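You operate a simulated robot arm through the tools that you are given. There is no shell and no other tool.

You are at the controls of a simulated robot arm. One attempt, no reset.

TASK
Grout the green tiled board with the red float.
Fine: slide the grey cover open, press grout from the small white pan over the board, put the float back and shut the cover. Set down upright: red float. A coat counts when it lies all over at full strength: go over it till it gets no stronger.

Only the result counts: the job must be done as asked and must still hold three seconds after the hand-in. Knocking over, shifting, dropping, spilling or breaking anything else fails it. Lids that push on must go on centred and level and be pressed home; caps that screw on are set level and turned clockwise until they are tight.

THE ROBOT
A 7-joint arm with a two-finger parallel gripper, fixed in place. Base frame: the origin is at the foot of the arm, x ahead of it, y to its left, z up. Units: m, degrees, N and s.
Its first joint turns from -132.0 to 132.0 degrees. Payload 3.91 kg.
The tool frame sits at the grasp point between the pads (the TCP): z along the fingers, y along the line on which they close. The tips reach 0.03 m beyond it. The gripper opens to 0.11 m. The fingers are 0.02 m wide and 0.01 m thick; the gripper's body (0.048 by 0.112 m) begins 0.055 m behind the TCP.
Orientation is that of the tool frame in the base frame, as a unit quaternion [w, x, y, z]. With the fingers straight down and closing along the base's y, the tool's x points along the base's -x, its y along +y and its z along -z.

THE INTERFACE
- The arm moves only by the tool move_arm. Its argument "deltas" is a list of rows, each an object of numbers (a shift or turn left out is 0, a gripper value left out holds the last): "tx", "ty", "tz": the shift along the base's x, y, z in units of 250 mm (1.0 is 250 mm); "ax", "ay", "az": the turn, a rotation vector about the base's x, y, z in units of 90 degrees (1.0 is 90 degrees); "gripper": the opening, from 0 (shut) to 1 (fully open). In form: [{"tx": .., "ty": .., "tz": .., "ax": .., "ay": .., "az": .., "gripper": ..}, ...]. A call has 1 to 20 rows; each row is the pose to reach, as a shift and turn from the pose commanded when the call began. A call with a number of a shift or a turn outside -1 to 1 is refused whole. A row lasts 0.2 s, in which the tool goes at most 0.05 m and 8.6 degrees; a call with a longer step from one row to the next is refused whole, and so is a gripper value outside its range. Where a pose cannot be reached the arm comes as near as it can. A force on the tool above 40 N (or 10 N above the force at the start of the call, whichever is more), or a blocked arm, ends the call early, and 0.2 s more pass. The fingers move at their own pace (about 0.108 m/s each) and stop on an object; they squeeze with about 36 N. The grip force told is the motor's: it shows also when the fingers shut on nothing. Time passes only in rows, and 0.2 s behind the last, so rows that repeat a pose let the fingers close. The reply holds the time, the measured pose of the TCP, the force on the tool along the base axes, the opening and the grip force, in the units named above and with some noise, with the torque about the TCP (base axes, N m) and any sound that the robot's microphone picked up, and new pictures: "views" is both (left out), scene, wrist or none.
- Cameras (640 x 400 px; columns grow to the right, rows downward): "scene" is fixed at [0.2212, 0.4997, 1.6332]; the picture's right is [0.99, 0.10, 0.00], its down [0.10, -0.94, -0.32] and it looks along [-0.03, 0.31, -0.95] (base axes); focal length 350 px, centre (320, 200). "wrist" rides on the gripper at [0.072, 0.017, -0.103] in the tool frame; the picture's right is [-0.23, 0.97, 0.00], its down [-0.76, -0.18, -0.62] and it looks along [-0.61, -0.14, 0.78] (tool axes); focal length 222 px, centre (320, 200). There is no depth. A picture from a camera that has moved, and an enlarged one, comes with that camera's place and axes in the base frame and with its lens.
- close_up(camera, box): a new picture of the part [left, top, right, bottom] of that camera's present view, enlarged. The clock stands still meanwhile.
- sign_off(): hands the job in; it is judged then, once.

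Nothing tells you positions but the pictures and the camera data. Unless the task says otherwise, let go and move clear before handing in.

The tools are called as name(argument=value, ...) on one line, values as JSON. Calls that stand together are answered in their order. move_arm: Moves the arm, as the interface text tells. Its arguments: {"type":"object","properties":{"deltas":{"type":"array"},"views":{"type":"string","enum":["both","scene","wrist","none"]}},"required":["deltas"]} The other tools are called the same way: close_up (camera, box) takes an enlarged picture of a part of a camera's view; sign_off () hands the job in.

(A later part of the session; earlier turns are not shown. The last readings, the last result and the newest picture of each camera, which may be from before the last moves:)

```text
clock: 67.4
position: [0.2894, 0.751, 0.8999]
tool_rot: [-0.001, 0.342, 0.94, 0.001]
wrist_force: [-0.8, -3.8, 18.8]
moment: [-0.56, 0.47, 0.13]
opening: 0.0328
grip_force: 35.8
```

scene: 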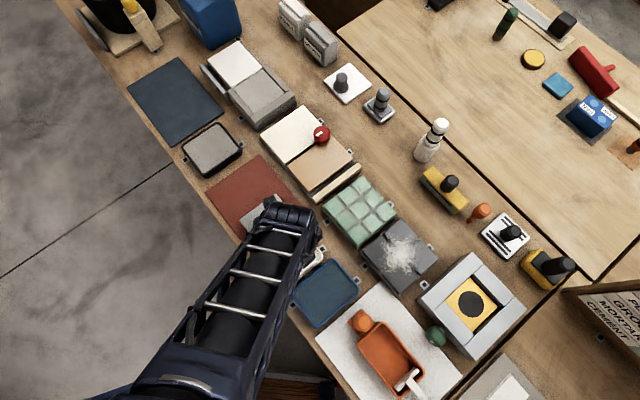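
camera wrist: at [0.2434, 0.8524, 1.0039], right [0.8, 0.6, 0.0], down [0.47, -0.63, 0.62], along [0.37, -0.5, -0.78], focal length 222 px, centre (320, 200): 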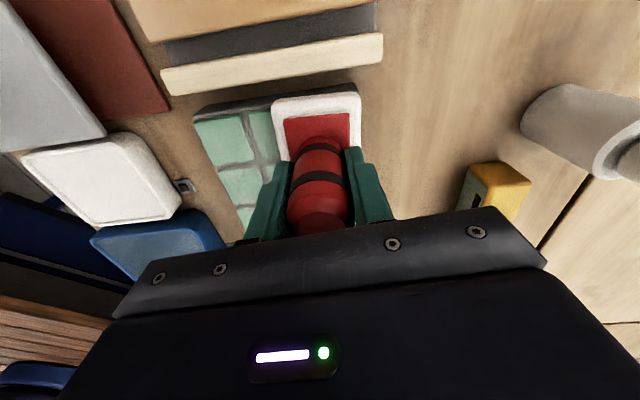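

move_arm(deltas=[{"tz": -0.001}, {"tz": -0.002}, {"tz": -0.002}, {"tz": -0.002}], views="none")

move_arm(deltas=[{"tz": 0.06}, {"tz": 0.18}, {"tz": 0.28}, {"tx": -0.106, "ty": -0.102, "tz": 0.28}, {"tx": -0.212, "ty": -0.204, "tz": 0.28}, {"tx": -0.319, "ty": -0.306, "tz": 0.28}, {"tx": -0.425, "ty": -0.408, "tz": 0.28}, {"tx": -0.531, "ty": -0.509, "tz": 0.28}, {"tx": -0.531, "ty": -0.509, "tz": 0.15}, {"tx": -0.531, "ty": -0.509, "tz": 0.04}, {"tx": -0.531, "ty": -0.509, "tz": 0.0}], views="scene")

close_up(camera="scene", box=[320, 175, 400, 245])

close_up(camera="scene", box=[342, 195, 382, 220])

```text
clock: 68.4
position: [0.2889, 0.7518, 0.9001]
tool_rot: [0.0, 0.342, 0.94, 0.001]
wrist_force: [-2.2, -2.6, 6.5]
moment: [-0.41, 0.24, 0.11]
opening: 0.0331
grip_force: 36.3
stopped in row 4: the force on the tool passed its limit at 41 N (the readings are from after the stop); the commanded pose is now the measured one
```

```text
clock: 70.8
position: [0.1561, 0.6243, 0.9004]
tool_rot: [0.0, 0.342, 0.94, 0.002]
wrist_force: [-1.3, -0.2, -1.6]
moment: [0.02, 0.0, -0.02]
opening: 0.0328
grip_force: 36.5
```

scene: 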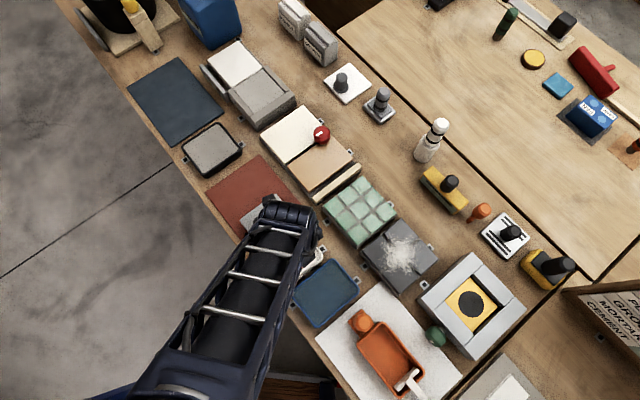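

```text
5.71 times, centred on (360, 210) of scene
camera zoom: at [0.2212, 0.4997, 1.6332], right [0.99, 0.1, 0.0], down [0.1, -0.94, -0.32], along [-0.03, 0.31, -0.95], focal length 2000 px, centre (91, 143)
```

zoom: 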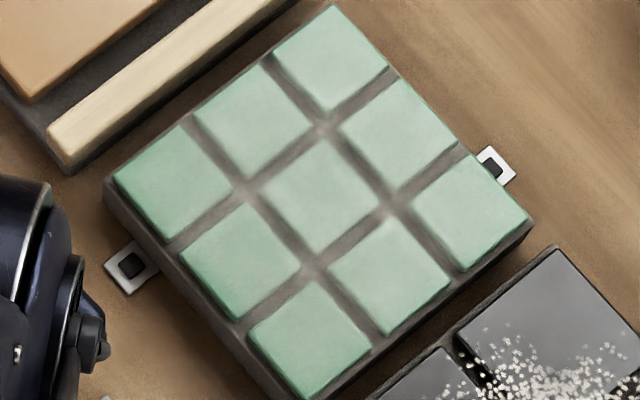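

```text
16.00 times, centred on (362, 208) of scene
camera zoom: at [0.2212, 0.4997, 1.6332], right [0.99, 0.1, 0.0], down [0.1, -0.94, -0.32], along [-0.03, 0.31, -0.95], focal length 5598 px, centre (-352, 80)
```

zoom: 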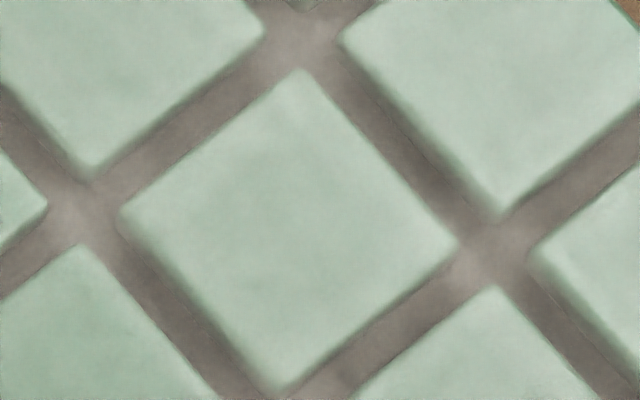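

Repeated presses at the centre changed nothing visible, so the coat may need rubbing or better loading. I'll reload with a small sideways rub inside the pan, then try a gentle stroke on the board.

move_arm(deltas=[{"tz": -0.03}, {"tz": -0.038}, {"tz": -0.042}, {"tz": -0.044}, {"tz": -0.044}], views="none")

```text
clock: 72.0
position: [0.1567, 0.6254, 0.8902]
tool_rot: [-0.001, 0.342, 0.94, 0.002]
wrist_force: [2.4, -3.4, 31.3]
moment: [-0.98, 0.49, 0.19]
opening: 0.033
grip_force: 35.7
```

move_arm(deltas=[{"tz": 0.002}, {"tx": 0.006, "ty": 0.006, "tz": 0.002}, {"tx": 0.012, "ty": 0.012, "tz": 0.002}, {"tx": 0.0, "ty": 0.0, "tz": 0.002}, {"tx": -0.01, "ty": -0.01, "tz": 0.002}, {"tx": 0.0, "ty": 0.0, "tz": 0.002}, {"tx": 0.0, "ty": 0.0, "tz": 0.002}], views="none")

```text
clock: 72.6
position: [0.1578, 0.6253, 0.8912]
tool_rot: [-0.001, 0.342, 0.94, 0.001]
wrist_force: [0.3, -2.8, 8.0]
moment: [-0.23, 0.39, 0.11]
opening: 0.0326
grip_force: 36.3
stopped in row 3: the force on the tool passed its limit at 45 N (the readings are from after the stop); the commanded pose is now the measured one
```

move_arm(deltas=[{"tx": 0.004, "ty": 0.004, "tz": 0.001}, {"tx": 0.008, "ty": 0.008, "tz": 0.001}, {"tx": 0.0, "ty": 0.0, "tz": 0.001}, {"tx": -0.01, "ty": -0.01, "tz": 0.001}, {"tx": 0.0, "ty": 0.0, "tz": 0.001}, {"tx": 0.0, "ty": 0.0, "tz": 0.001}], views="wrist")

```text
clock: 74.0
position: [0.1564, 0.6245, 0.8901]
tool_rot: [-0.001, 0.342, 0.94, 0.0]
wrist_force: [-2.5, -12.0, 13.3]
moment: [-0.69, 0.47, 0.31]
opening: 0.0329
grip_force: 36.0
camera wrist: at [0.1113, 0.6819, 0.9937], right [0.8, 0.6, 0.0], down [0.47, -0.63, 0.62], along [0.37, -0.5, -0.78], focal length 222 px, centre (320, 200)
```

wrist: 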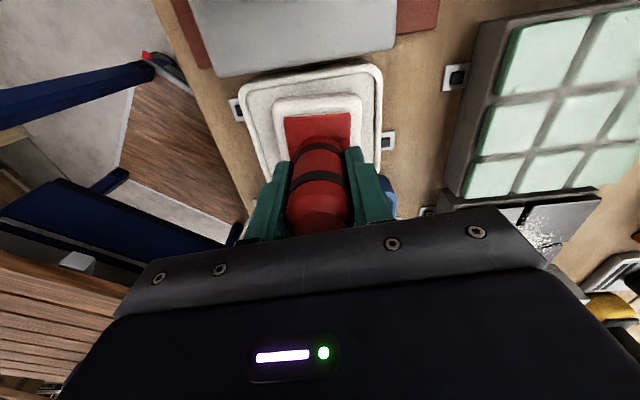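

move_arm(deltas=[{"tz": 0.06}, {"tz": 0.18}, {"tz": 0.31}, {"tx": 0.088, "ty": 0.123, "tz": 0.31}, {"tx": 0.176, "ty": 0.246, "tz": 0.31}, {"tx": 0.263, "ty": 0.37, "tz": 0.31}, {"tx": 0.351, "ty": 0.493, "tz": 0.31}, {"tx": 0.351, "ty": 0.493, "tz": 0.18}, {"tx": 0.351, "ty": 0.493, "tz": 0.08}, {"tx": 0.351, "ty": 0.493, "tz": 0.05}, {"tx": 0.351, "ty": 0.493, "tz": 0.043}, {"tx": 0.351, "ty": 0.493, "tz": 0.041}, {"tx": 0.351, "ty": 0.493, "tz": 0.041}], views="none")

```text
clock: 76.8
position: [0.2454, 0.7485, 0.9001]
tool_rot: [0.0, 0.342, 0.94, 0.001]
wrist_force: [-1.4, -8.4, 11.2]
moment: [-0.76, 0.38, 0.16]
opening: 0.0327
grip_force: 36.1
```

Contact is at 11 N. I'll stroke slowly along the bench direction across the board's near side.

move_arm(deltas=[{"tx": 0.03, "ty": -0.029}, {"tx": 0.06, "ty": -0.058}, {"tx": 0.09, "ty": -0.086, "tz": -0.001}, {"tx": 0.12, "ty": -0.115, "tz": -0.001}, {"tx": 0.15, "ty": -0.144, "tz": -0.002}, {"tx": 0.179, "ty": -0.172, "tz": -0.002}, {"tx": 0.179, "ty": -0.172, "tz": -0.002}], views="wrist")

close_up(camera="wrist", box=[200, 10, 440, 170])

```text
clock: 78.4
position: [0.2902, 0.7056, 0.8998]
tool_rot: [0.0, 0.342, 0.94, 0.002]
wrist_force: [-9.6, 9.0, 21.8]
moment: [0.03, 0.45, 0.06]
opening: 0.0329
grip_force: 36.1
camera wrist: at [0.2448, 0.7629, 1.0037], right [0.8, 0.6, 0.0], down [0.47, -0.63, 0.62], along [0.37, -0.5, -0.78], focal length 222 px, centre (320, 200)
```

wrist: 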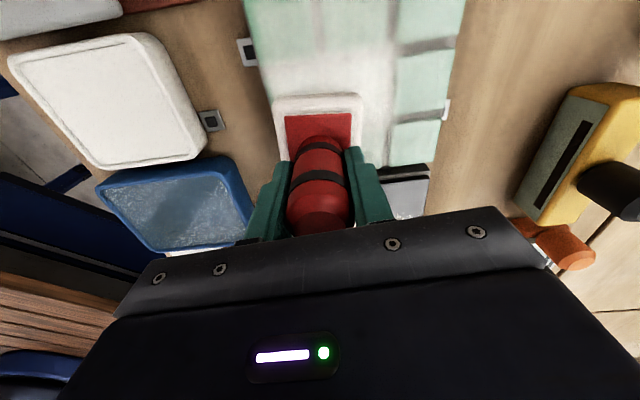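

```text
2.50 times, centred on (320, 90) of wrist
camera zoom: at [0.2448, 0.7629, 1.0037], right [0.8, 0.6, 0.0], down [0.47, -0.63, 0.62], along [0.37, -0.5, -0.78], focal length 555 px, centre (320, 475)
```

zoom: 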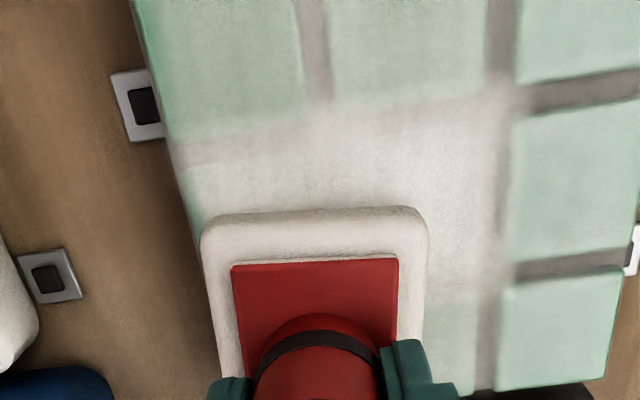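

Sliding strokes leave a strong white coat, so rubbing is what builds it. The cream strip and the dark slab are both about 18–20 mm from the board, so I'll rub across the board with limited overhang, starting along its right-hand side.

move_arm(deltas=[{"tx": 0.0144, "ty": -0.0139, "tz": 0.001}, {"tx": -0.0022, "ty": -0.0312, "tz": 0.001}, {"tx": -0.0189, "ty": -0.0485, "tz": 0.001}, {"tx": 0.0088, "ty": -0.0197, "tz": 0.001}, {"tx": 0.0365, "ty": 0.0091, "tz": 0.001}, {"tx": 0.0642, "ty": 0.0379, "tz": 0.001}, {"tx": 0.0919, "ty": 0.0667, "tz": 0.001}, {"tx": 0.1196, "ty": 0.0955, "tz": 0.001}], views="wrist")

```text
clock: 79.3
position: [0.2889, 0.6945, 0.9]
tool_rot: [0.001, 0.342, 0.94, -0.002]
wrist_force: [-2.2, -10.9, 14.4]
moment: [0.08, 0.15, 0.12]
opening: 0.0328
grip_force: 35.8
stopped in row 4: the force on the tool passed its limit at 50 N (the readings are from after the stop); the commanded pose is now the measured one
camera wrist: at [0.2429, 0.7526, 1.0032], right [0.8, 0.6, 0.0], down [0.47, -0.62, 0.62], along [0.37, -0.5, -0.78], focal length 222 px, centre (320, 200)
```

wrist: 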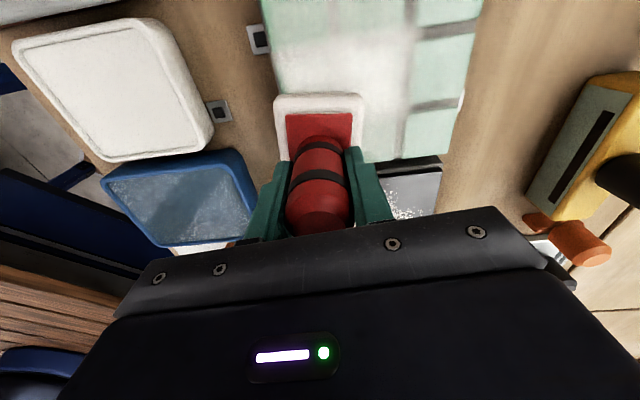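

The force peaked on reversing, so I'll ease off slightly and stroke back with lighter pressure.

move_arm(deltas=[{"tz": 0.001}, {"tx": 0.0139, "ty": 0.0144, "tz": 0.0015}, {"tx": 0.0277, "ty": 0.0288, "tz": 0.0015}, {"tx": 0.0554, "ty": 0.0576, "tz": 0.0015}, {"tx": 0.0831, "ty": 0.0864, "tz": 0.0015}], views="none")

```text
clock: 80.5
position: [0.3081, 0.7148, 0.8998]
tool_rot: [0.0, 0.342, 0.94, -0.002]
wrist_force: [-10.3, -6.8, 16.3]
moment: [0.27, 0.54, 0.33]
opening: 0.0328
grip_force: 35.8
```

move_arm(deltas=[{"tx": 0.0277, "ty": 0.0288}, {"tx": 0.0554, "ty": 0.0576}, {"tx": 0.0831, "ty": 0.0864, "tz": 0.0005}, {"tx": 0.1108, "ty": 0.1152, "tz": 0.001}, {"tx": 0.1385, "ty": 0.144, "tz": 0.001}], views="wrist")

close_up(camera="wrist", box=[180, 10, 420, 170])

```text
clock: 81.7
position: [0.345, 0.7518, 0.899]
tool_rot: [0.0, 0.342, 0.94, -0.002]
wrist_force: [-10.1, -9.1, 16.8]
moment: [-0.23, 0.24, -0.07]
opening: 0.0325
grip_force: 35.9
camera wrist: at [0.2983, 0.8102, 1.0031], right [0.8, 0.6, 0.0], down [0.47, -0.62, 0.62], along [0.37, -0.5, -0.78], focal length 222 px, centre (320, 200)
```

wrist: 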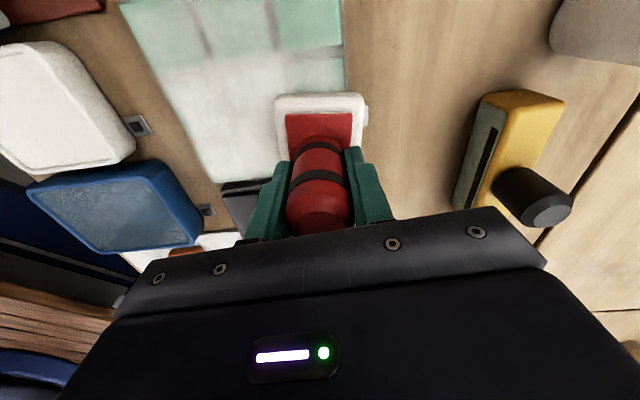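

```text
2.50 times, centred on (300, 90) of wrist
camera zoom: at [0.2983, 0.8102, 1.0031], right [0.8, 0.6, 0.0], down [0.47, -0.62, 0.62], along [0.37, -0.5, -0.78], focal length 555 px, centre (370, 475)
```

zoom: 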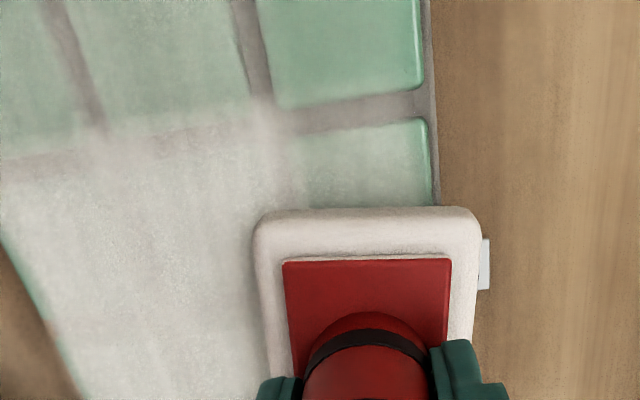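

The rubbed area turns solid white. I'll continue round the edge: a little further out, then back along the far side.

move_arm(deltas=[{"tx": 0.0194, "ty": 0.0202}, {"tx": -0.0094, "ty": 0.0479}, {"tx": -0.0382, "ty": 0.0756}, {"tx": -0.067, "ty": 0.1033}, {"tx": -0.0958, "ty": 0.131}], views="none")

```text
clock: 82.9
position: [0.3211, 0.785, 0.9]
tool_rot: [0.0, 0.342, 0.94, -0.002]
wrist_force: [9.9, -9.3, 18.6]
moment: [-0.08, -0.44, -0.07]
opening: 0.0328
grip_force: 35.4
```

move_arm(deltas=[{"tx": -0.0288, "ty": 0.0277}, {"tx": -0.0576, "ty": 0.0554}, {"tx": -0.0864, "ty": 0.0831}, {"tx": -0.1008, "ty": 0.097}, {"tx": -0.1008, "ty": 0.097}], views="wrist")

close_up(camera="wrist", box=[180, 10, 420, 170])

```text
clock: 84.1
position: [0.2949, 0.8096, 0.8988]
tool_rot: [0.001, 0.342, 0.94, -0.001]
wrist_force: [9.1, -8.1, 15.1]
moment: [-0.06, -0.43, -0.2]
opening: 0.0327
grip_force: 36.2
camera wrist: at [0.2495, 0.868, 1.0029], right [0.8, 0.6, 0.0], down [0.47, -0.62, 0.62], along [0.37, -0.5, -0.78], focal length 222 px, centre (320, 200)
```

wrist: 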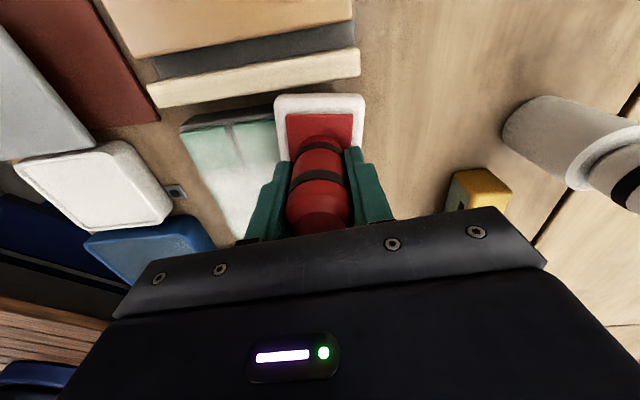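

```text
2.50 times, centred on (300, 90) of wrist
camera zoom: at [0.2495, 0.868, 1.0029], right [0.8, 0.6, 0.0], down [0.47, -0.62, 0.62], along [0.37, -0.5, -0.78], focal length 555 px, centre (370, 475)
```

zoom: 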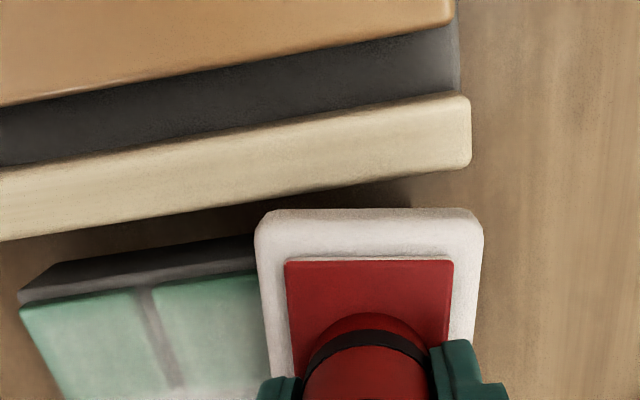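

move_arm(deltas=[{"tx": -0.0277, "ty": -0.0288}, {"tx": -0.0554, "ty": -0.0576}, {"tx": -0.0831, "ty": -0.0864}, {"tx": -0.1108, "ty": -0.1152}, {"tx": -0.1385, "ty": -0.144}], views="none")

```text
clock: 85.3
position: [0.2594, 0.7726, 0.9]
tool_rot: [0.0, 0.342, 0.94, -0.001]
wrist_force: [9.2, 8.9, 19.1]
moment: [0.43, -0.3, 0.11]
opening: 0.0327
grip_force: 36.2
```

move_arm(deltas=[{"tx": -0.0277, "ty": -0.0288}, {"tx": -0.0554, "ty": -0.0576}, {"tx": -0.0831, "ty": -0.0864}, {"tx": -0.1108, "ty": -0.1152}], views="wrist")

close_up(camera="wrist", box=[220, 30, 460, 190])

```text
clock: 86.3
position: [0.2328, 0.7451, 0.9002]
tool_rot: [-0.001, 0.341, 0.94, -0.002]
wrist_force: [9.7, 10.8, 21.1]
moment: [0.47, -0.59, 0.22]
opening: 0.0327
grip_force: 36.2
camera wrist: at [0.1873, 0.8028, 1.0029], right [0.8, 0.6, 0.0], down [0.47, -0.62, 0.62], along [0.37, -0.5, -0.78], focal length 222 px, centre (320, 200)
```

wrist: 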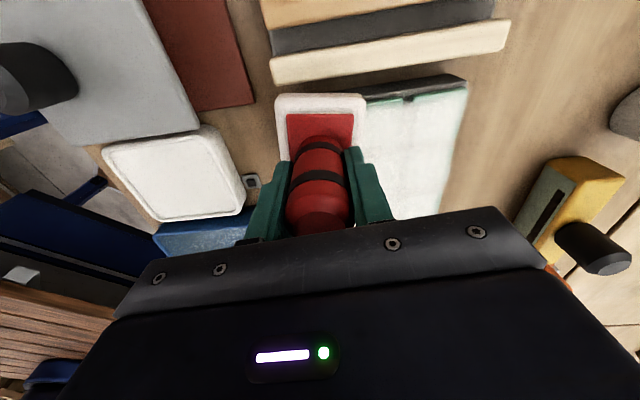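

```text
2.50 times, centred on (340, 110) of wrist
camera zoom: at [0.1873, 0.8028, 1.0029], right [0.8, 0.6, 0.0], down [0.47, -0.62, 0.62], along [0.37, -0.5, -0.78], focal length 555 px, centre (270, 425)
```

zoom: 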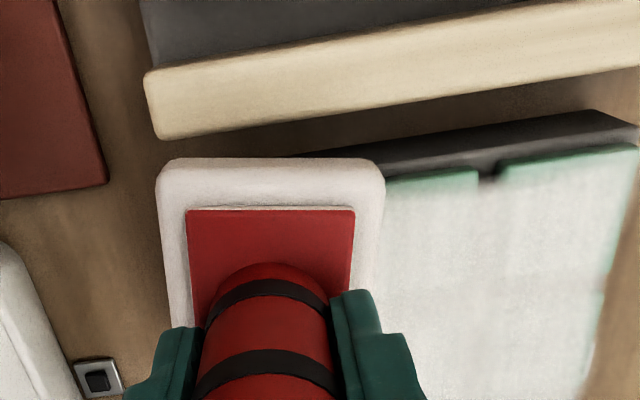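

Three sides are white now. I'll stroke along the near side, back toward the dark slab.

move_arm(deltas=[{"tx": 0.0288, "ty": -0.0277, "tz": 0.0005}, {"tx": 0.0576, "ty": -0.0554, "tz": 0.0005}, {"tx": 0.0864, "ty": -0.0831, "tz": 0.0005}, {"tx": 0.1152, "ty": -0.1108, "tz": 0.0005}], views="none")

```text
clock: 87.3
position: [0.2623, 0.7166, 0.8999]
tool_rot: [0.001, 0.341, 0.94, -0.003]
wrist_force: [-5.5, 2.9, 8.3]
moment: [0.55, 0.27, 0.19]
opening: 0.0328
grip_force: 36.1
```

move_arm(deltas=[{"tx": 0.0288, "ty": -0.0277, "tz": -0.001, "ax": 0.001}, {"tx": 0.0576, "ty": -0.0554, "tz": -0.0015, "ax": 0.002}, {"tx": 0.0864, "ty": -0.0831, "tz": -0.0015, "ax": 0.002}, {"tx": 0.1008, "ty": -0.097, "tz": -0.0015, "ax": 0.002}], views="wrist")

close_up(camera="wrist", box=[220, 0, 460, 160])

```text
clock: 88.3
position: [0.2855, 0.6934, 0.9]
tool_rot: [-0.001, 0.342, 0.94, 0.0]
wrist_force: [-5.5, 4.5, 11.4]
moment: [0.08, -0.12, 0.11]
opening: 0.0325
grip_force: 36.3
camera wrist: at [0.2408, 0.7505, 1.0031], right [0.8, 0.6, 0.0], down [0.47, -0.63, 0.62], along [0.37, -0.5, -0.78], focal length 222 px, centre (320, 200)
```

wrist: 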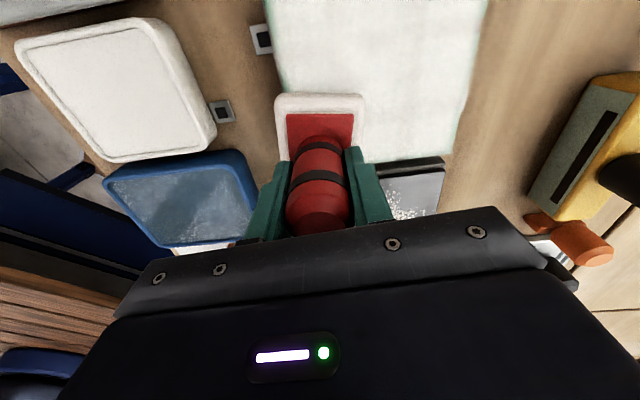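

```text
2.50 times, centred on (340, 80) of wrist
camera zoom: at [0.2408, 0.7505, 1.0031], right [0.8, 0.6, 0.0], down [0.47, -0.63, 0.62], along [0.37, -0.5, -0.78], focal length 555 px, centre (270, 500)
```

zoom: 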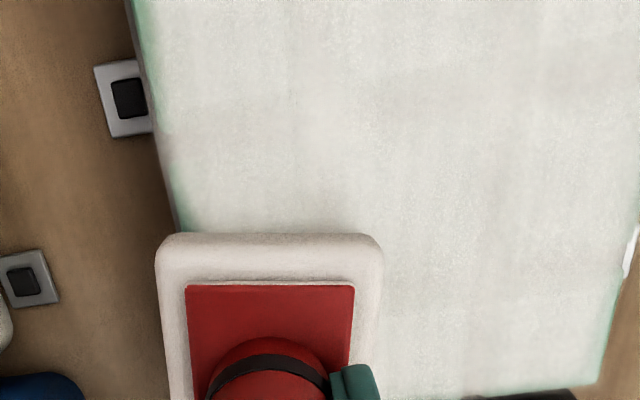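

The board now looks almost entirely white. I'll lift off, return over the pan and inspect with the scene camera.

move_arm(deltas=[{"tz": 0.06}, {"tz": 0.18}, {"tz": 0.28}, {"tx": -0.13, "ty": -0.07, "tz": 0.28}, {"tx": -0.26, "ty": -0.14, "tz": 0.28}, {"tx": -0.39, "ty": -0.21, "tz": 0.28}, {"tx": -0.516, "ty": -0.28, "tz": 0.28}, {"tx": -0.516, "ty": -0.28, "tz": 0.15}, {"tx": -0.516, "ty": -0.28, "tz": 0.04}, {"tx": -0.516, "ty": -0.28, "tz": 0.0}, {"tx": -0.516, "ty": -0.28, "tz": 0.0}])

close_up(camera="scene", box=[320, 175, 400, 245])

close_up(camera="wrist", box=[220, 60, 460, 220])

```text
clock: 90.7
position: [0.1565, 0.6223, 0.8991]
tool_rot: [-0.002, 0.342, 0.94, -0.001]
wrist_force: [-0.2, 0.2, -1.5]
moment: [0.0, 0.03, -0.02]
opening: 0.0325
grip_force: 35.8
camera wrist: at [0.1111, 0.681, 1.0025], right [0.8, 0.6, 0.0], down [0.47, -0.63, 0.62], along [0.37, -0.5, -0.78], focal length 222 px, centre (320, 200)
```

scene: 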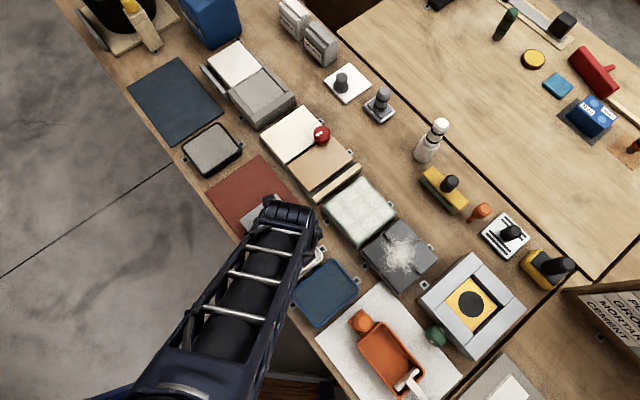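
wrist: 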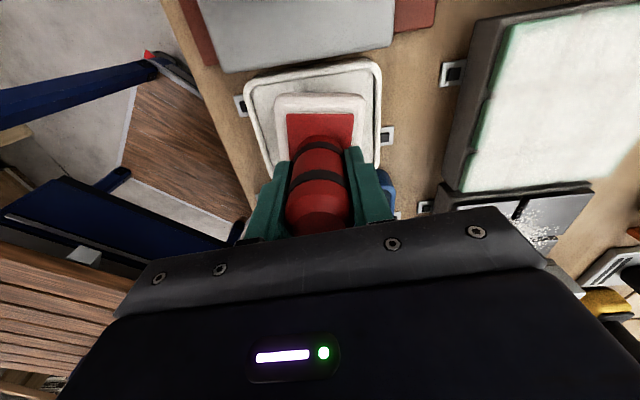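

```text
5.71 times, centred on (360, 210) of scene
camera zoom: at [0.2212, 0.4997, 1.6332], right [0.99, 0.1, 0.0], down [0.1, -0.94, -0.32], along [-0.03, 0.31, -0.95], focal length 2000 px, centre (91, 143)
```

zoom: 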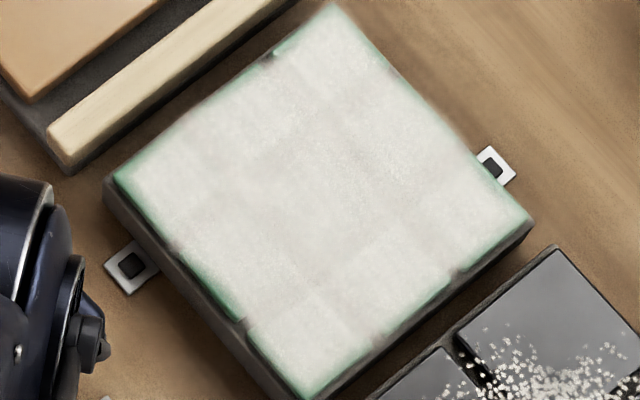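

```text
2.50 times, centred on (340, 140) of wrist
camera zoom: at [0.1111, 0.681, 1.0025], right [0.8, 0.6, 0.0], down [0.47, -0.63, 0.62], along [0.37, -0.5, -0.78], focal length 555 px, centre (270, 350)
```

zoom: 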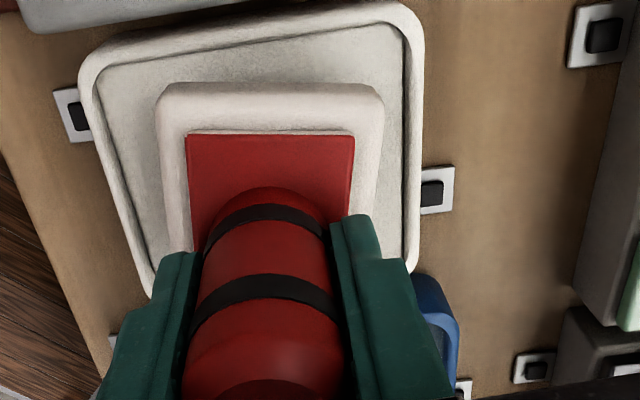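

The board is nearly all white, with a thin greenish margin left on some edges. The float has twisted about 8° in the grip, so I'll turn the tool to realign it and then reload.

move_arm(deltas=[{"az": 0.045}, {"az": 0.089}, {"az": 0.089, "tz": -0.02}, {"az": 0.089, "tz": -0.034}, {"az": 0.089, "tz": -0.04}, {"az": 0.089, "tz": -0.042}, {"az": 0.089, "tz": -0.042}], views="wrist")

close_up(camera="wrist", box=[220, 60, 460, 220])

```text
clock: 92.3
position: [0.1583, 0.6232, 0.8902]
tool_rot: [-0.002, 0.275, 0.962, 0.0]
wrist_force: [-3.5, -1.9, 7.1]
moment: [-0.15, -0.25, -0.1]
opening: 0.0323
grip_force: 36.0
camera wrist: at [0.1038, 0.6741, 0.9931], right [0.71, 0.71, 0.0], down [0.55, -0.55, 0.62], along [0.44, -0.44, -0.78], focal length 222 px, centre (320, 200)
```

wrist: 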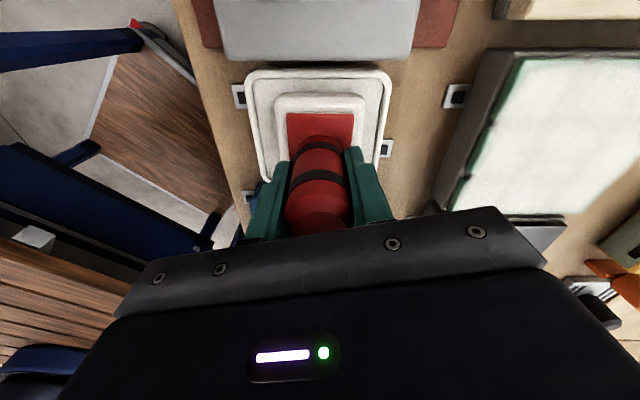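

```text
2.50 times, centred on (340, 140) of wrist
camera zoom: at [0.1038, 0.6741, 0.9931], right [0.71, 0.71, 0.0], down [0.55, -0.55, 0.62], along [0.44, -0.44, -0.78], focal length 555 px, centre (270, 350)
```

zoom: 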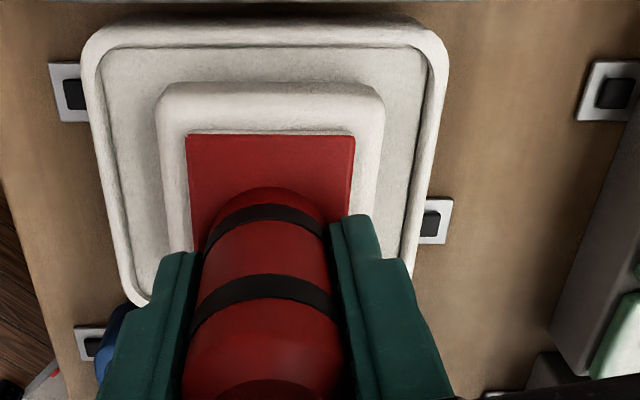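

The float is realigned with the pan. I'll press a bit harder to reload.

move_arm(deltas=[{"tz": -0.002}, {"tz": -0.003}, {"tz": -0.003}], views="none")

```text
clock: 93.1
position: [0.1568, 0.6223, 0.8895]
tool_rot: [-0.001, 0.276, 0.961, 0.001]
wrist_force: [-3.7, -0.7, 30.0]
moment: [-0.62, -0.58, 0.02]
opening: 0.0329
grip_force: 36.1
```

move_arm(deltas=[{"tz": 0.06}, {"tz": 0.18}, {"tz": 0.31}, {"tx": 0.073, "ty": 0.12, "tz": 0.31}, {"tx": 0.146, "ty": 0.24, "tz": 0.31}, {"tx": 0.219, "ty": 0.36, "tz": 0.31}, {"tx": 0.292, "ty": 0.48, "tz": 0.31}, {"tx": 0.292, "ty": 0.48, "tz": 0.18}, {"tx": 0.292, "ty": 0.48, "tz": 0.08}, {"tx": 0.292, "ty": 0.48, "tz": 0.055}, {"tx": 0.292, "ty": 0.48, "tz": 0.0475}, {"tx": 0.292, "ty": 0.48, "tz": 0.0455}, {"tx": 0.292, "ty": 0.48, "tz": 0.0455}], views="wrist")

close_up(camera="wrist", box=[220, 30, 460, 190])

```text
clock: 95.9
position: [0.2297, 0.7427, 0.8999]
tool_rot: [-0.001, 0.276, 0.961, -0.001]
wrist_force: [6.9, 1.2, 10.1]
moment: [-0.04, -0.62, 0.03]
opening: 0.0324
grip_force: 36.5
camera wrist: at [0.1769, 0.7937, 1.003], right [0.71, 0.71, 0.0], down [0.55, -0.55, 0.62], along [0.44, -0.44, -0.78], focal length 222 px, centre (320, 200)
```

wrist: 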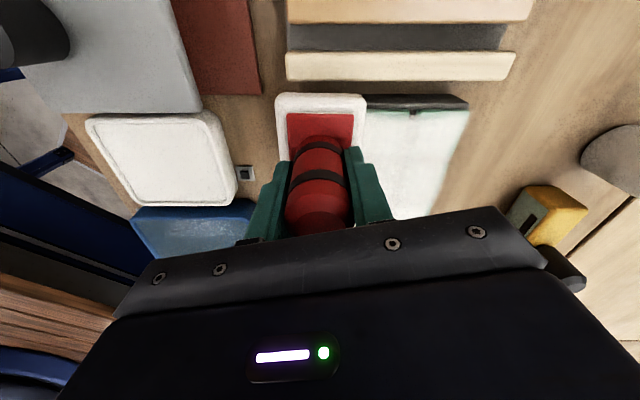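

```text
2.50 times, centred on (340, 110) of wrist
camera zoom: at [0.1769, 0.7937, 1.003], right [0.71, 0.71, 0.0], down [0.55, -0.55, 0.62], along [0.44, -0.44, -0.78], focal length 555 px, centre (270, 425)
```

zoom: 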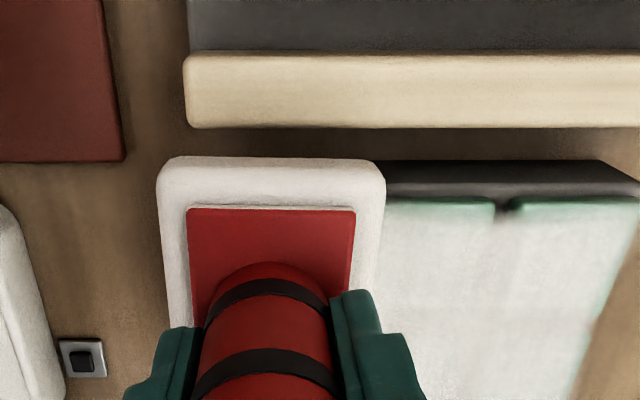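

move_arm(deltas=[{"tx": 0.0288, "ty": -0.0277}, {"tx": 0.0576, "ty": -0.0554}, {"tx": 0.0864, "ty": -0.0831}, {"tx": 0.1152, "ty": -0.1108}, {"tx": 0.144, "ty": -0.1385}, {"tx": 0.1728, "ty": -0.1662}, {"tx": 0.2016, "ty": -0.1939}, {"tx": 0.216, "ty": -0.2078}], views="none")

```text
clock: 97.7
position: [0.2841, 0.6906, 0.8989]
tool_rot: [0.001, 0.275, 0.961, -0.001]
wrist_force: [-4.6, 3.0, 7.9]
moment: [0.44, 0.1, 0.22]
opening: 0.0326
grip_force: 36.1
```

move_arm(deltas=[{"tx": 0.0139, "ty": 0.0144}, {"tx": 0.0277, "ty": 0.0288}, {"tx": 0.0554, "ty": 0.0576, "tz": -0.0005}, {"tx": 0.0831, "ty": 0.0864, "tz": -0.001}, {"tx": 0.1108, "ty": 0.1152, "tz": -0.001}, {"tx": 0.1385, "ty": 0.144, "tz": -0.001}], views="none")

```text
clock: 99.1
position: [0.3189, 0.7266, 0.8992]
tool_rot: [-0.001, 0.276, 0.961, 0.0]
wrist_force: [-8.9, -8.0, 17.2]
moment: [-0.24, 0.13, -0.01]
opening: 0.0325
grip_force: 36.2
```

move_arm(deltas=[{"tx": 0.0277, "ty": 0.0288}, {"tx": 0.0554, "ty": 0.0576}, {"tx": 0.0831, "ty": 0.0864}, {"tx": 0.1108, "ty": 0.1152}, {"tx": 0.1219, "ty": 0.1267}], views="none")

```text
clock: 100.3
position: [0.3495, 0.7594, 0.8998]
tool_rot: [-0.001, 0.276, 0.961, 0.0]
wrist_force: [-6.0, -8.4, 11.3]
moment: [-0.39, 0.15, -0.03]
opening: 0.0326
grip_force: 36.2
```

move_arm(deltas=[{"tx": -0.0144, "ty": 0.0139}, {"tx": -0.0288, "ty": 0.0277}, {"tx": -0.0576, "ty": 0.0554}, {"tx": -0.0864, "ty": 0.0831}, {"tx": -0.1152, "ty": 0.1108}, {"tx": -0.144, "ty": 0.1385}, {"tx": -0.1728, "ty": 0.1662}, {"tx": -0.2016, "ty": 0.1939}, {"tx": -0.216, "ty": 0.2078}], views="wrist")

close_up(camera="wrist", box=[180, 30, 420, 190])

```text
clock: 102.3
position: [0.2942, 0.8105, 0.8994]
tool_rot: [-0.001, 0.275, 0.961, 0.0]
wrist_force: [5.7, -8.6, 13.2]
moment: [-0.26, -0.37, -0.07]
opening: 0.0326
grip_force: 36.5
camera wrist: at [0.2423, 0.8609, 1.0028], right [0.71, 0.71, 0.0], down [0.55, -0.55, 0.62], along [0.44, -0.44, -0.78], focal length 222 px, centre (320, 200)
```

wrist: 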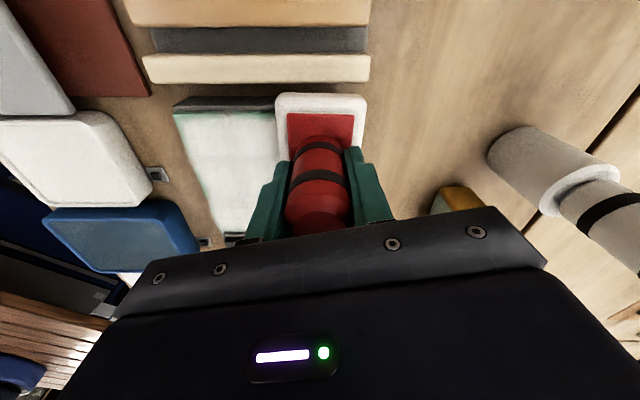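

```text
2.50 times, centred on (300, 110) of wrist
camera zoom: at [0.2423, 0.8609, 1.0028], right [0.71, 0.71, 0.0], down [0.55, -0.55, 0.62], along [0.44, -0.44, -0.78], focal length 555 px, centre (370, 425)
```

zoom: 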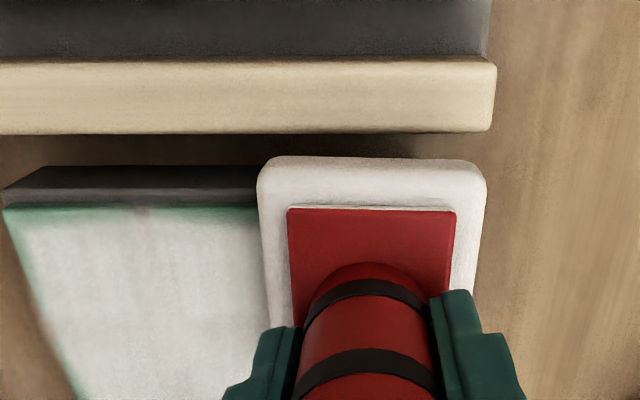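

move_arm(deltas=[{"tx": -0.0139, "ty": -0.0144}, {"tx": -0.0277, "ty": -0.0288}, {"tx": -0.0554, "ty": -0.0576}, {"tx": -0.0831, "ty": -0.0864}, {"tx": -0.1108, "ty": -0.1152}, {"tx": -0.1385, "ty": -0.144}], views="none")

move_arm(deltas=[{"tx": -0.0277, "ty": -0.0288}, {"tx": -0.0554, "ty": -0.0576}, {"tx": -0.0831, "ty": -0.0864}, {"tx": -0.1108, "ty": -0.1152}, {"tx": -0.1219, "ty": -0.1267}], views="none")

```text
clock: 103.7
position: [0.2602, 0.7737, 0.8982]
tool_rot: [-0.001, 0.275, 0.961, -0.001]
wrist_force: [3.2, 3.4, 7.9]
moment: [0.51, -0.25, -0.03]
opening: 0.0324
grip_force: 35.5
```

```text
clock: 104.9
position: [0.2307, 0.7431, 0.8978]
tool_rot: [-0.001, 0.275, 0.961, -0.001]
wrist_force: [8.2, 7.1, 13.9]
moment: [0.38, -0.35, -0.01]
opening: 0.0325
grip_force: 35.9
```

move_arm(deltas=[{"tx": 0.0288, "ty": -0.0277}, {"tx": 0.0576, "ty": -0.0554}, {"tx": 0.0778, "ty": -0.0748}, {"tx": 0.0917, "ty": -0.0604}, {"tx": 0.1055, "ty": -0.046}, {"tx": 0.1332, "ty": -0.0172}, {"tx": 0.1609, "ty": 0.0116}, {"tx": 0.1886, "ty": 0.0404}, {"tx": 0.2163, "ty": 0.0692}], views="none")

move_arm(deltas=[{"tx": 0.0277, "ty": 0.0288}, {"tx": 0.0554, "ty": 0.0576}, {"tx": 0.0831, "ty": 0.0864}, {"tx": 0.1108, "ty": 0.1152}, {"tx": 0.1396, "ty": 0.0875}, {"tx": 0.1684, "ty": 0.0598}, {"tx": 0.1545, "ty": 0.0454}, {"tx": 0.1407, "ty": 0.031}, {"tx": 0.113, "ty": 0.0022}], views="none")

```text
clock: 105.9
position: [0.2495, 0.727, 0.8979]
tool_rot: [-0.002, 0.274, 0.962, -0.002]
wrist_force: [-3.9, -9.1, 12.5]
moment: [-0.17, 0.12, -0.05]
opening: 0.0328
grip_force: 35.8
stopped in row 4: the force on the tool passed its limit at 46 N (the readings are from after the stop); the commanded pose is now the measured one
```

```text
clock: 107.9
position: [0.2798, 0.7264, 0.8997]
tool_rot: [-0.002, 0.274, 0.962, -0.002]
wrist_force: [13.0, 9.2, 23.2]
moment: [0.77, -1.1, 0.11]
opening: 0.0326
grip_force: 36.3
```

A force stop occurred on one reversal, but the strokes continued harmlessly. I'll finish the interior with one call at a time.

move_arm(deltas=[{"tz": 0.001}, {"tx": 0.0139, "ty": 0.0144, "tz": 0.0015}, {"tx": 0.0277, "ty": 0.0288, "tz": 0.0015}, {"tx": 0.0554, "ty": 0.0576, "tz": 0.0015}, {"tx": 0.0831, "ty": 0.0864, "tz": 0.0015}, {"tx": 0.1108, "ty": 0.1152, "tz": 0.0015}, {"tx": 0.1385, "ty": 0.144, "tz": 0.0015}, {"tx": 0.1662, "ty": 0.1728, "tz": 0.0015}, {"tx": 0.1939, "ty": 0.2016, "tz": 0.0015}], views="none")

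```text
clock: 108.6
position: [0.2812, 0.7298, 0.8987]
tool_rot: [-0.002, 0.274, 0.962, -0.005]
wrist_force: [-0.5, -1.7, 9.3]
moment: [0.44, 0.09, 0.07]
opening: 0.0326
grip_force: 36.1
stopped in row 3: the force on the tool passed its limit at 47 N (the readings are from after the stop); the commanded pose is now the measured one
```

The tool has drifted about 0.6° out of level, digging in on that stroke direction. I'll lift slightly, level it and continue.

move_arm(deltas=[{"tz": 0.012}, {"tz": 0.02, "ax": 0.0045, "ay": -0.0035}, {"tz": 0.02, "ax": 0.0045, "ay": -0.0035}, {"tz": 0.02, "ax": 0.0045, "ay": -0.0035}], views="none")

```text
clock: 109.6
position: [0.2808, 0.7284, 0.9036]
tool_rot: [-0.001, 0.274, 0.962, -0.002]
wrist_force: [-0.2, -0.5, -1.7]
moment: [-0.03, -0.01, -0.01]
opening: 0.0327
grip_force: 35.5
```

move_arm(deltas=[{"tz": -0.01, "ax": 0.0015, "ay": -0.0015}, {"tz": -0.018, "ax": 0.0015, "ay": -0.0015}, {"tz": -0.0215, "ax": 0.0015, "ay": -0.0015}, {"tz": -0.0215, "ax": 0.0015, "ay": -0.0015}], views="none")

```text
clock: 110.6
position: [0.2801, 0.7277, 0.8991]
tool_rot: [0.0, 0.274, 0.962, 0.001]
wrist_force: [0.8, -1.3, 9.6]
moment: [-0.03, 0.52, 0.07]
opening: 0.0328
grip_force: 36.4
```

move_arm(deltas=[{"tx": 0.0139, "ty": 0.0144}, {"tx": 0.0277, "ty": 0.0288}, {"tx": 0.0554, "ty": 0.0576}, {"tx": 0.0831, "ty": 0.0864}, {"tx": 0.1108, "ty": 0.1152}, {"tx": 0.1385, "ty": 0.144}, {"tx": 0.1662, "ty": 0.1728}, {"tx": 0.18, "ty": 0.1872}], views="none")

```text
clock: 112.4
position: [0.3254, 0.774, 0.8977]
tool_rot: [0.0, 0.274, 0.962, 0.0]
wrist_force: [-12.6, -15.0, 23.0]
moment: [-0.49, 0.68, 0.17]
opening: 0.0326
grip_force: 36.6
```

move_arm(deltas=[{"tx": -0.0144, "ty": 0.0139, "tz": 0.001}, {"tx": -0.0288, "ty": 0.0277, "tz": 0.001}, {"tx": -0.0634, "ty": 0.0609, "tz": 0.001}, {"tx": -0.0773, "ty": 0.0465, "tz": 0.001}, {"tx": -0.0911, "ty": 0.0321, "tz": 0.001}, {"tx": -0.1188, "ty": 0.0033, "tz": 0.001}, {"tx": -0.1465, "ty": -0.0255, "tz": 0.001}, {"tx": -0.1742, "ty": -0.0543, "tz": 0.001}], views="none")

```text
clock: 114.0
position: [0.2892, 0.7675, 0.8986]
tool_rot: [0.0, 0.275, 0.962, 0.002]
wrist_force: [-1.8, -2.9, 5.0]
moment: [-0.41, 0.14, -0.12]
opening: 0.033
grip_force: 36.3
stopped in row 8: the force on the tool passed its limit at 42 N (the readings are from after the stop); the commanded pose is now the measured one
```

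move_arm(deltas=[{"tz": 0.06}, {"tz": 0.18}, {"tz": 0.28}, {"tx": -0.106, "ty": -0.116, "tz": 0.28}, {"tx": -0.212, "ty": -0.232, "tz": 0.28}, {"tx": -0.318, "ty": -0.348, "tz": 0.28}, {"tx": -0.424, "ty": -0.464, "tz": 0.28}, {"tx": -0.528, "ty": -0.578, "tz": 0.28}, {"tx": -0.528, "ty": -0.578, "tz": 0.15}, {"tx": -0.528, "ty": -0.578, "tz": 0.04}, {"tx": -0.528, "ty": -0.578, "tz": 0.01}, {"tx": -0.528, "ty": -0.578, "tz": 0.01}])

close_up(camera="scene", box=[320, 175, 400, 245])

close_up(camera="scene", box=[320, 190, 360, 240])

close_up(camera="scene", box=[358, 190, 408, 250])

close_up(camera="wrist", box=[220, 60, 460, 220])

```text
clock: 116.7
position: [0.1569, 0.6247, 0.9015]
tool_rot: [0.001, 0.275, 0.961, 0.002]
wrist_force: [0.4, 0.3, -1.3]
moment: [0.01, -0.01, 0.02]
opening: 0.0326
grip_force: 36.4
camera wrist: at [0.1031, 0.675, 1.0055], right [0.71, 0.71, 0.0], down [0.55, -0.55, 0.62], along [0.44, -0.44, -0.78], focal length 222 px, centre (320, 200)
```

scene: 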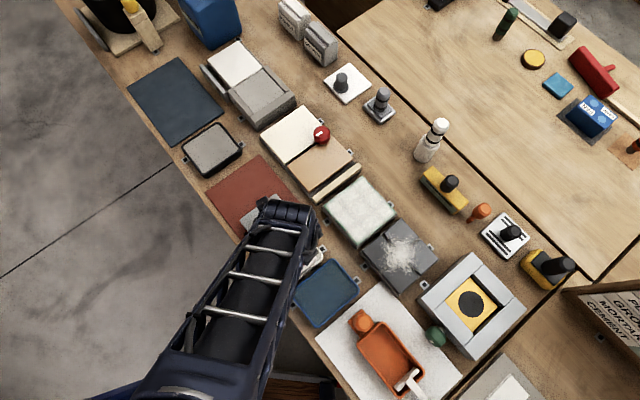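
wrist: 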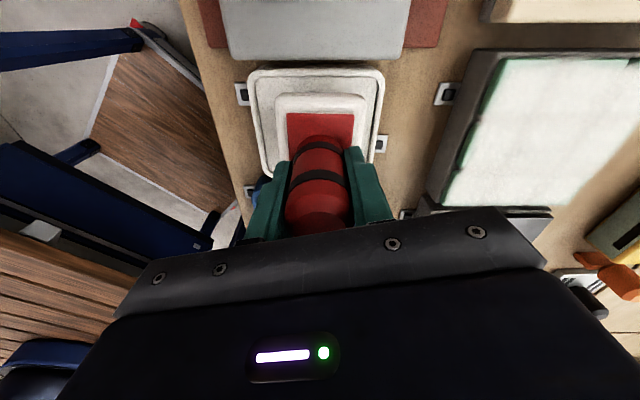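

```text
5.71 times, centred on (360, 210) of scene
camera zoom: at [0.2212, 0.4997, 1.6332], right [0.99, 0.1, 0.0], down [0.1, -0.94, -0.32], along [-0.03, 0.31, -0.95], focal length 2000 px, centre (91, 143)
```

zoom: 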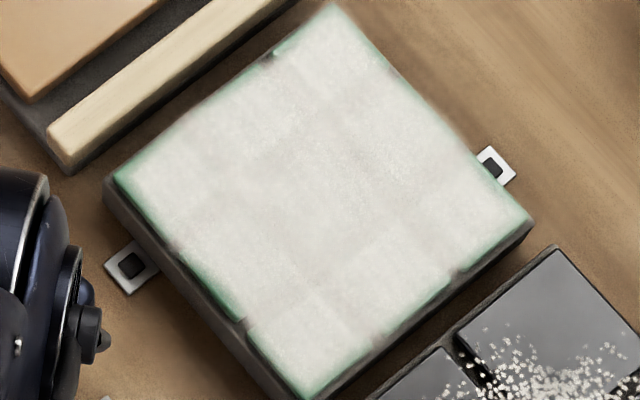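

```text
8.00 times, centred on (340, 215) of scene
camera zoom: at [0.2212, 0.4997, 1.6332], right [0.99, 0.1, 0.0], down [0.1, -0.94, -0.32], along [-0.03, 0.31, -0.95], focal length 2799 px, centre (160, 80)
```

zoom: 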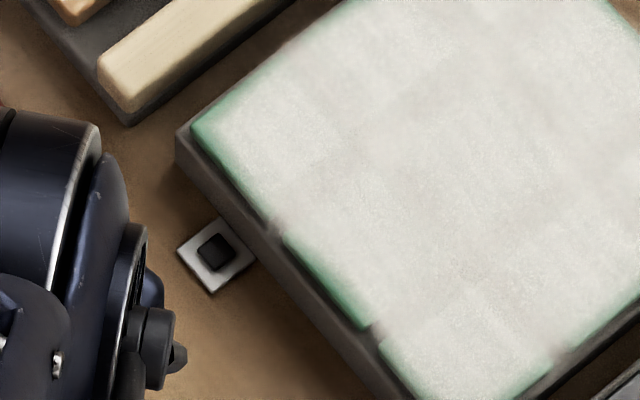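

```text
6.67 times, centred on (383, 220) of scene
camera zoom: at [0.2212, 0.4997, 1.6332], right [0.99, 0.1, 0.0], down [0.1, -0.94, -0.32], along [-0.03, 0.31, -0.95], focal length 2333 px, centre (-100, 67)
```

zoom: 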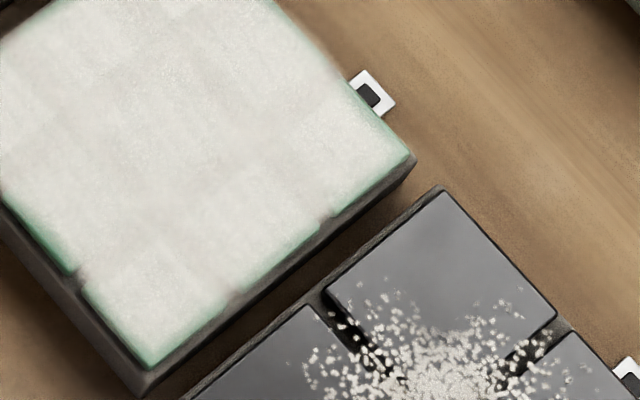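

```text
2.50 times, centred on (340, 140) of wrist
camera zoom: at [0.1031, 0.675, 1.0055], right [0.71, 0.71, 0.0], down [0.55, -0.55, 0.62], along [0.44, -0.44, -0.78], focal length 555 px, centre (270, 350)
```

zoom: 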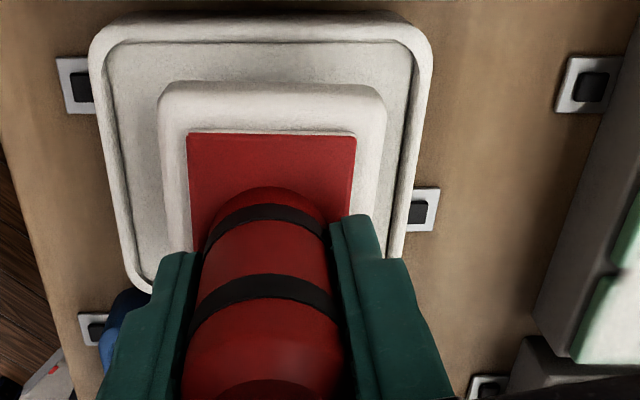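

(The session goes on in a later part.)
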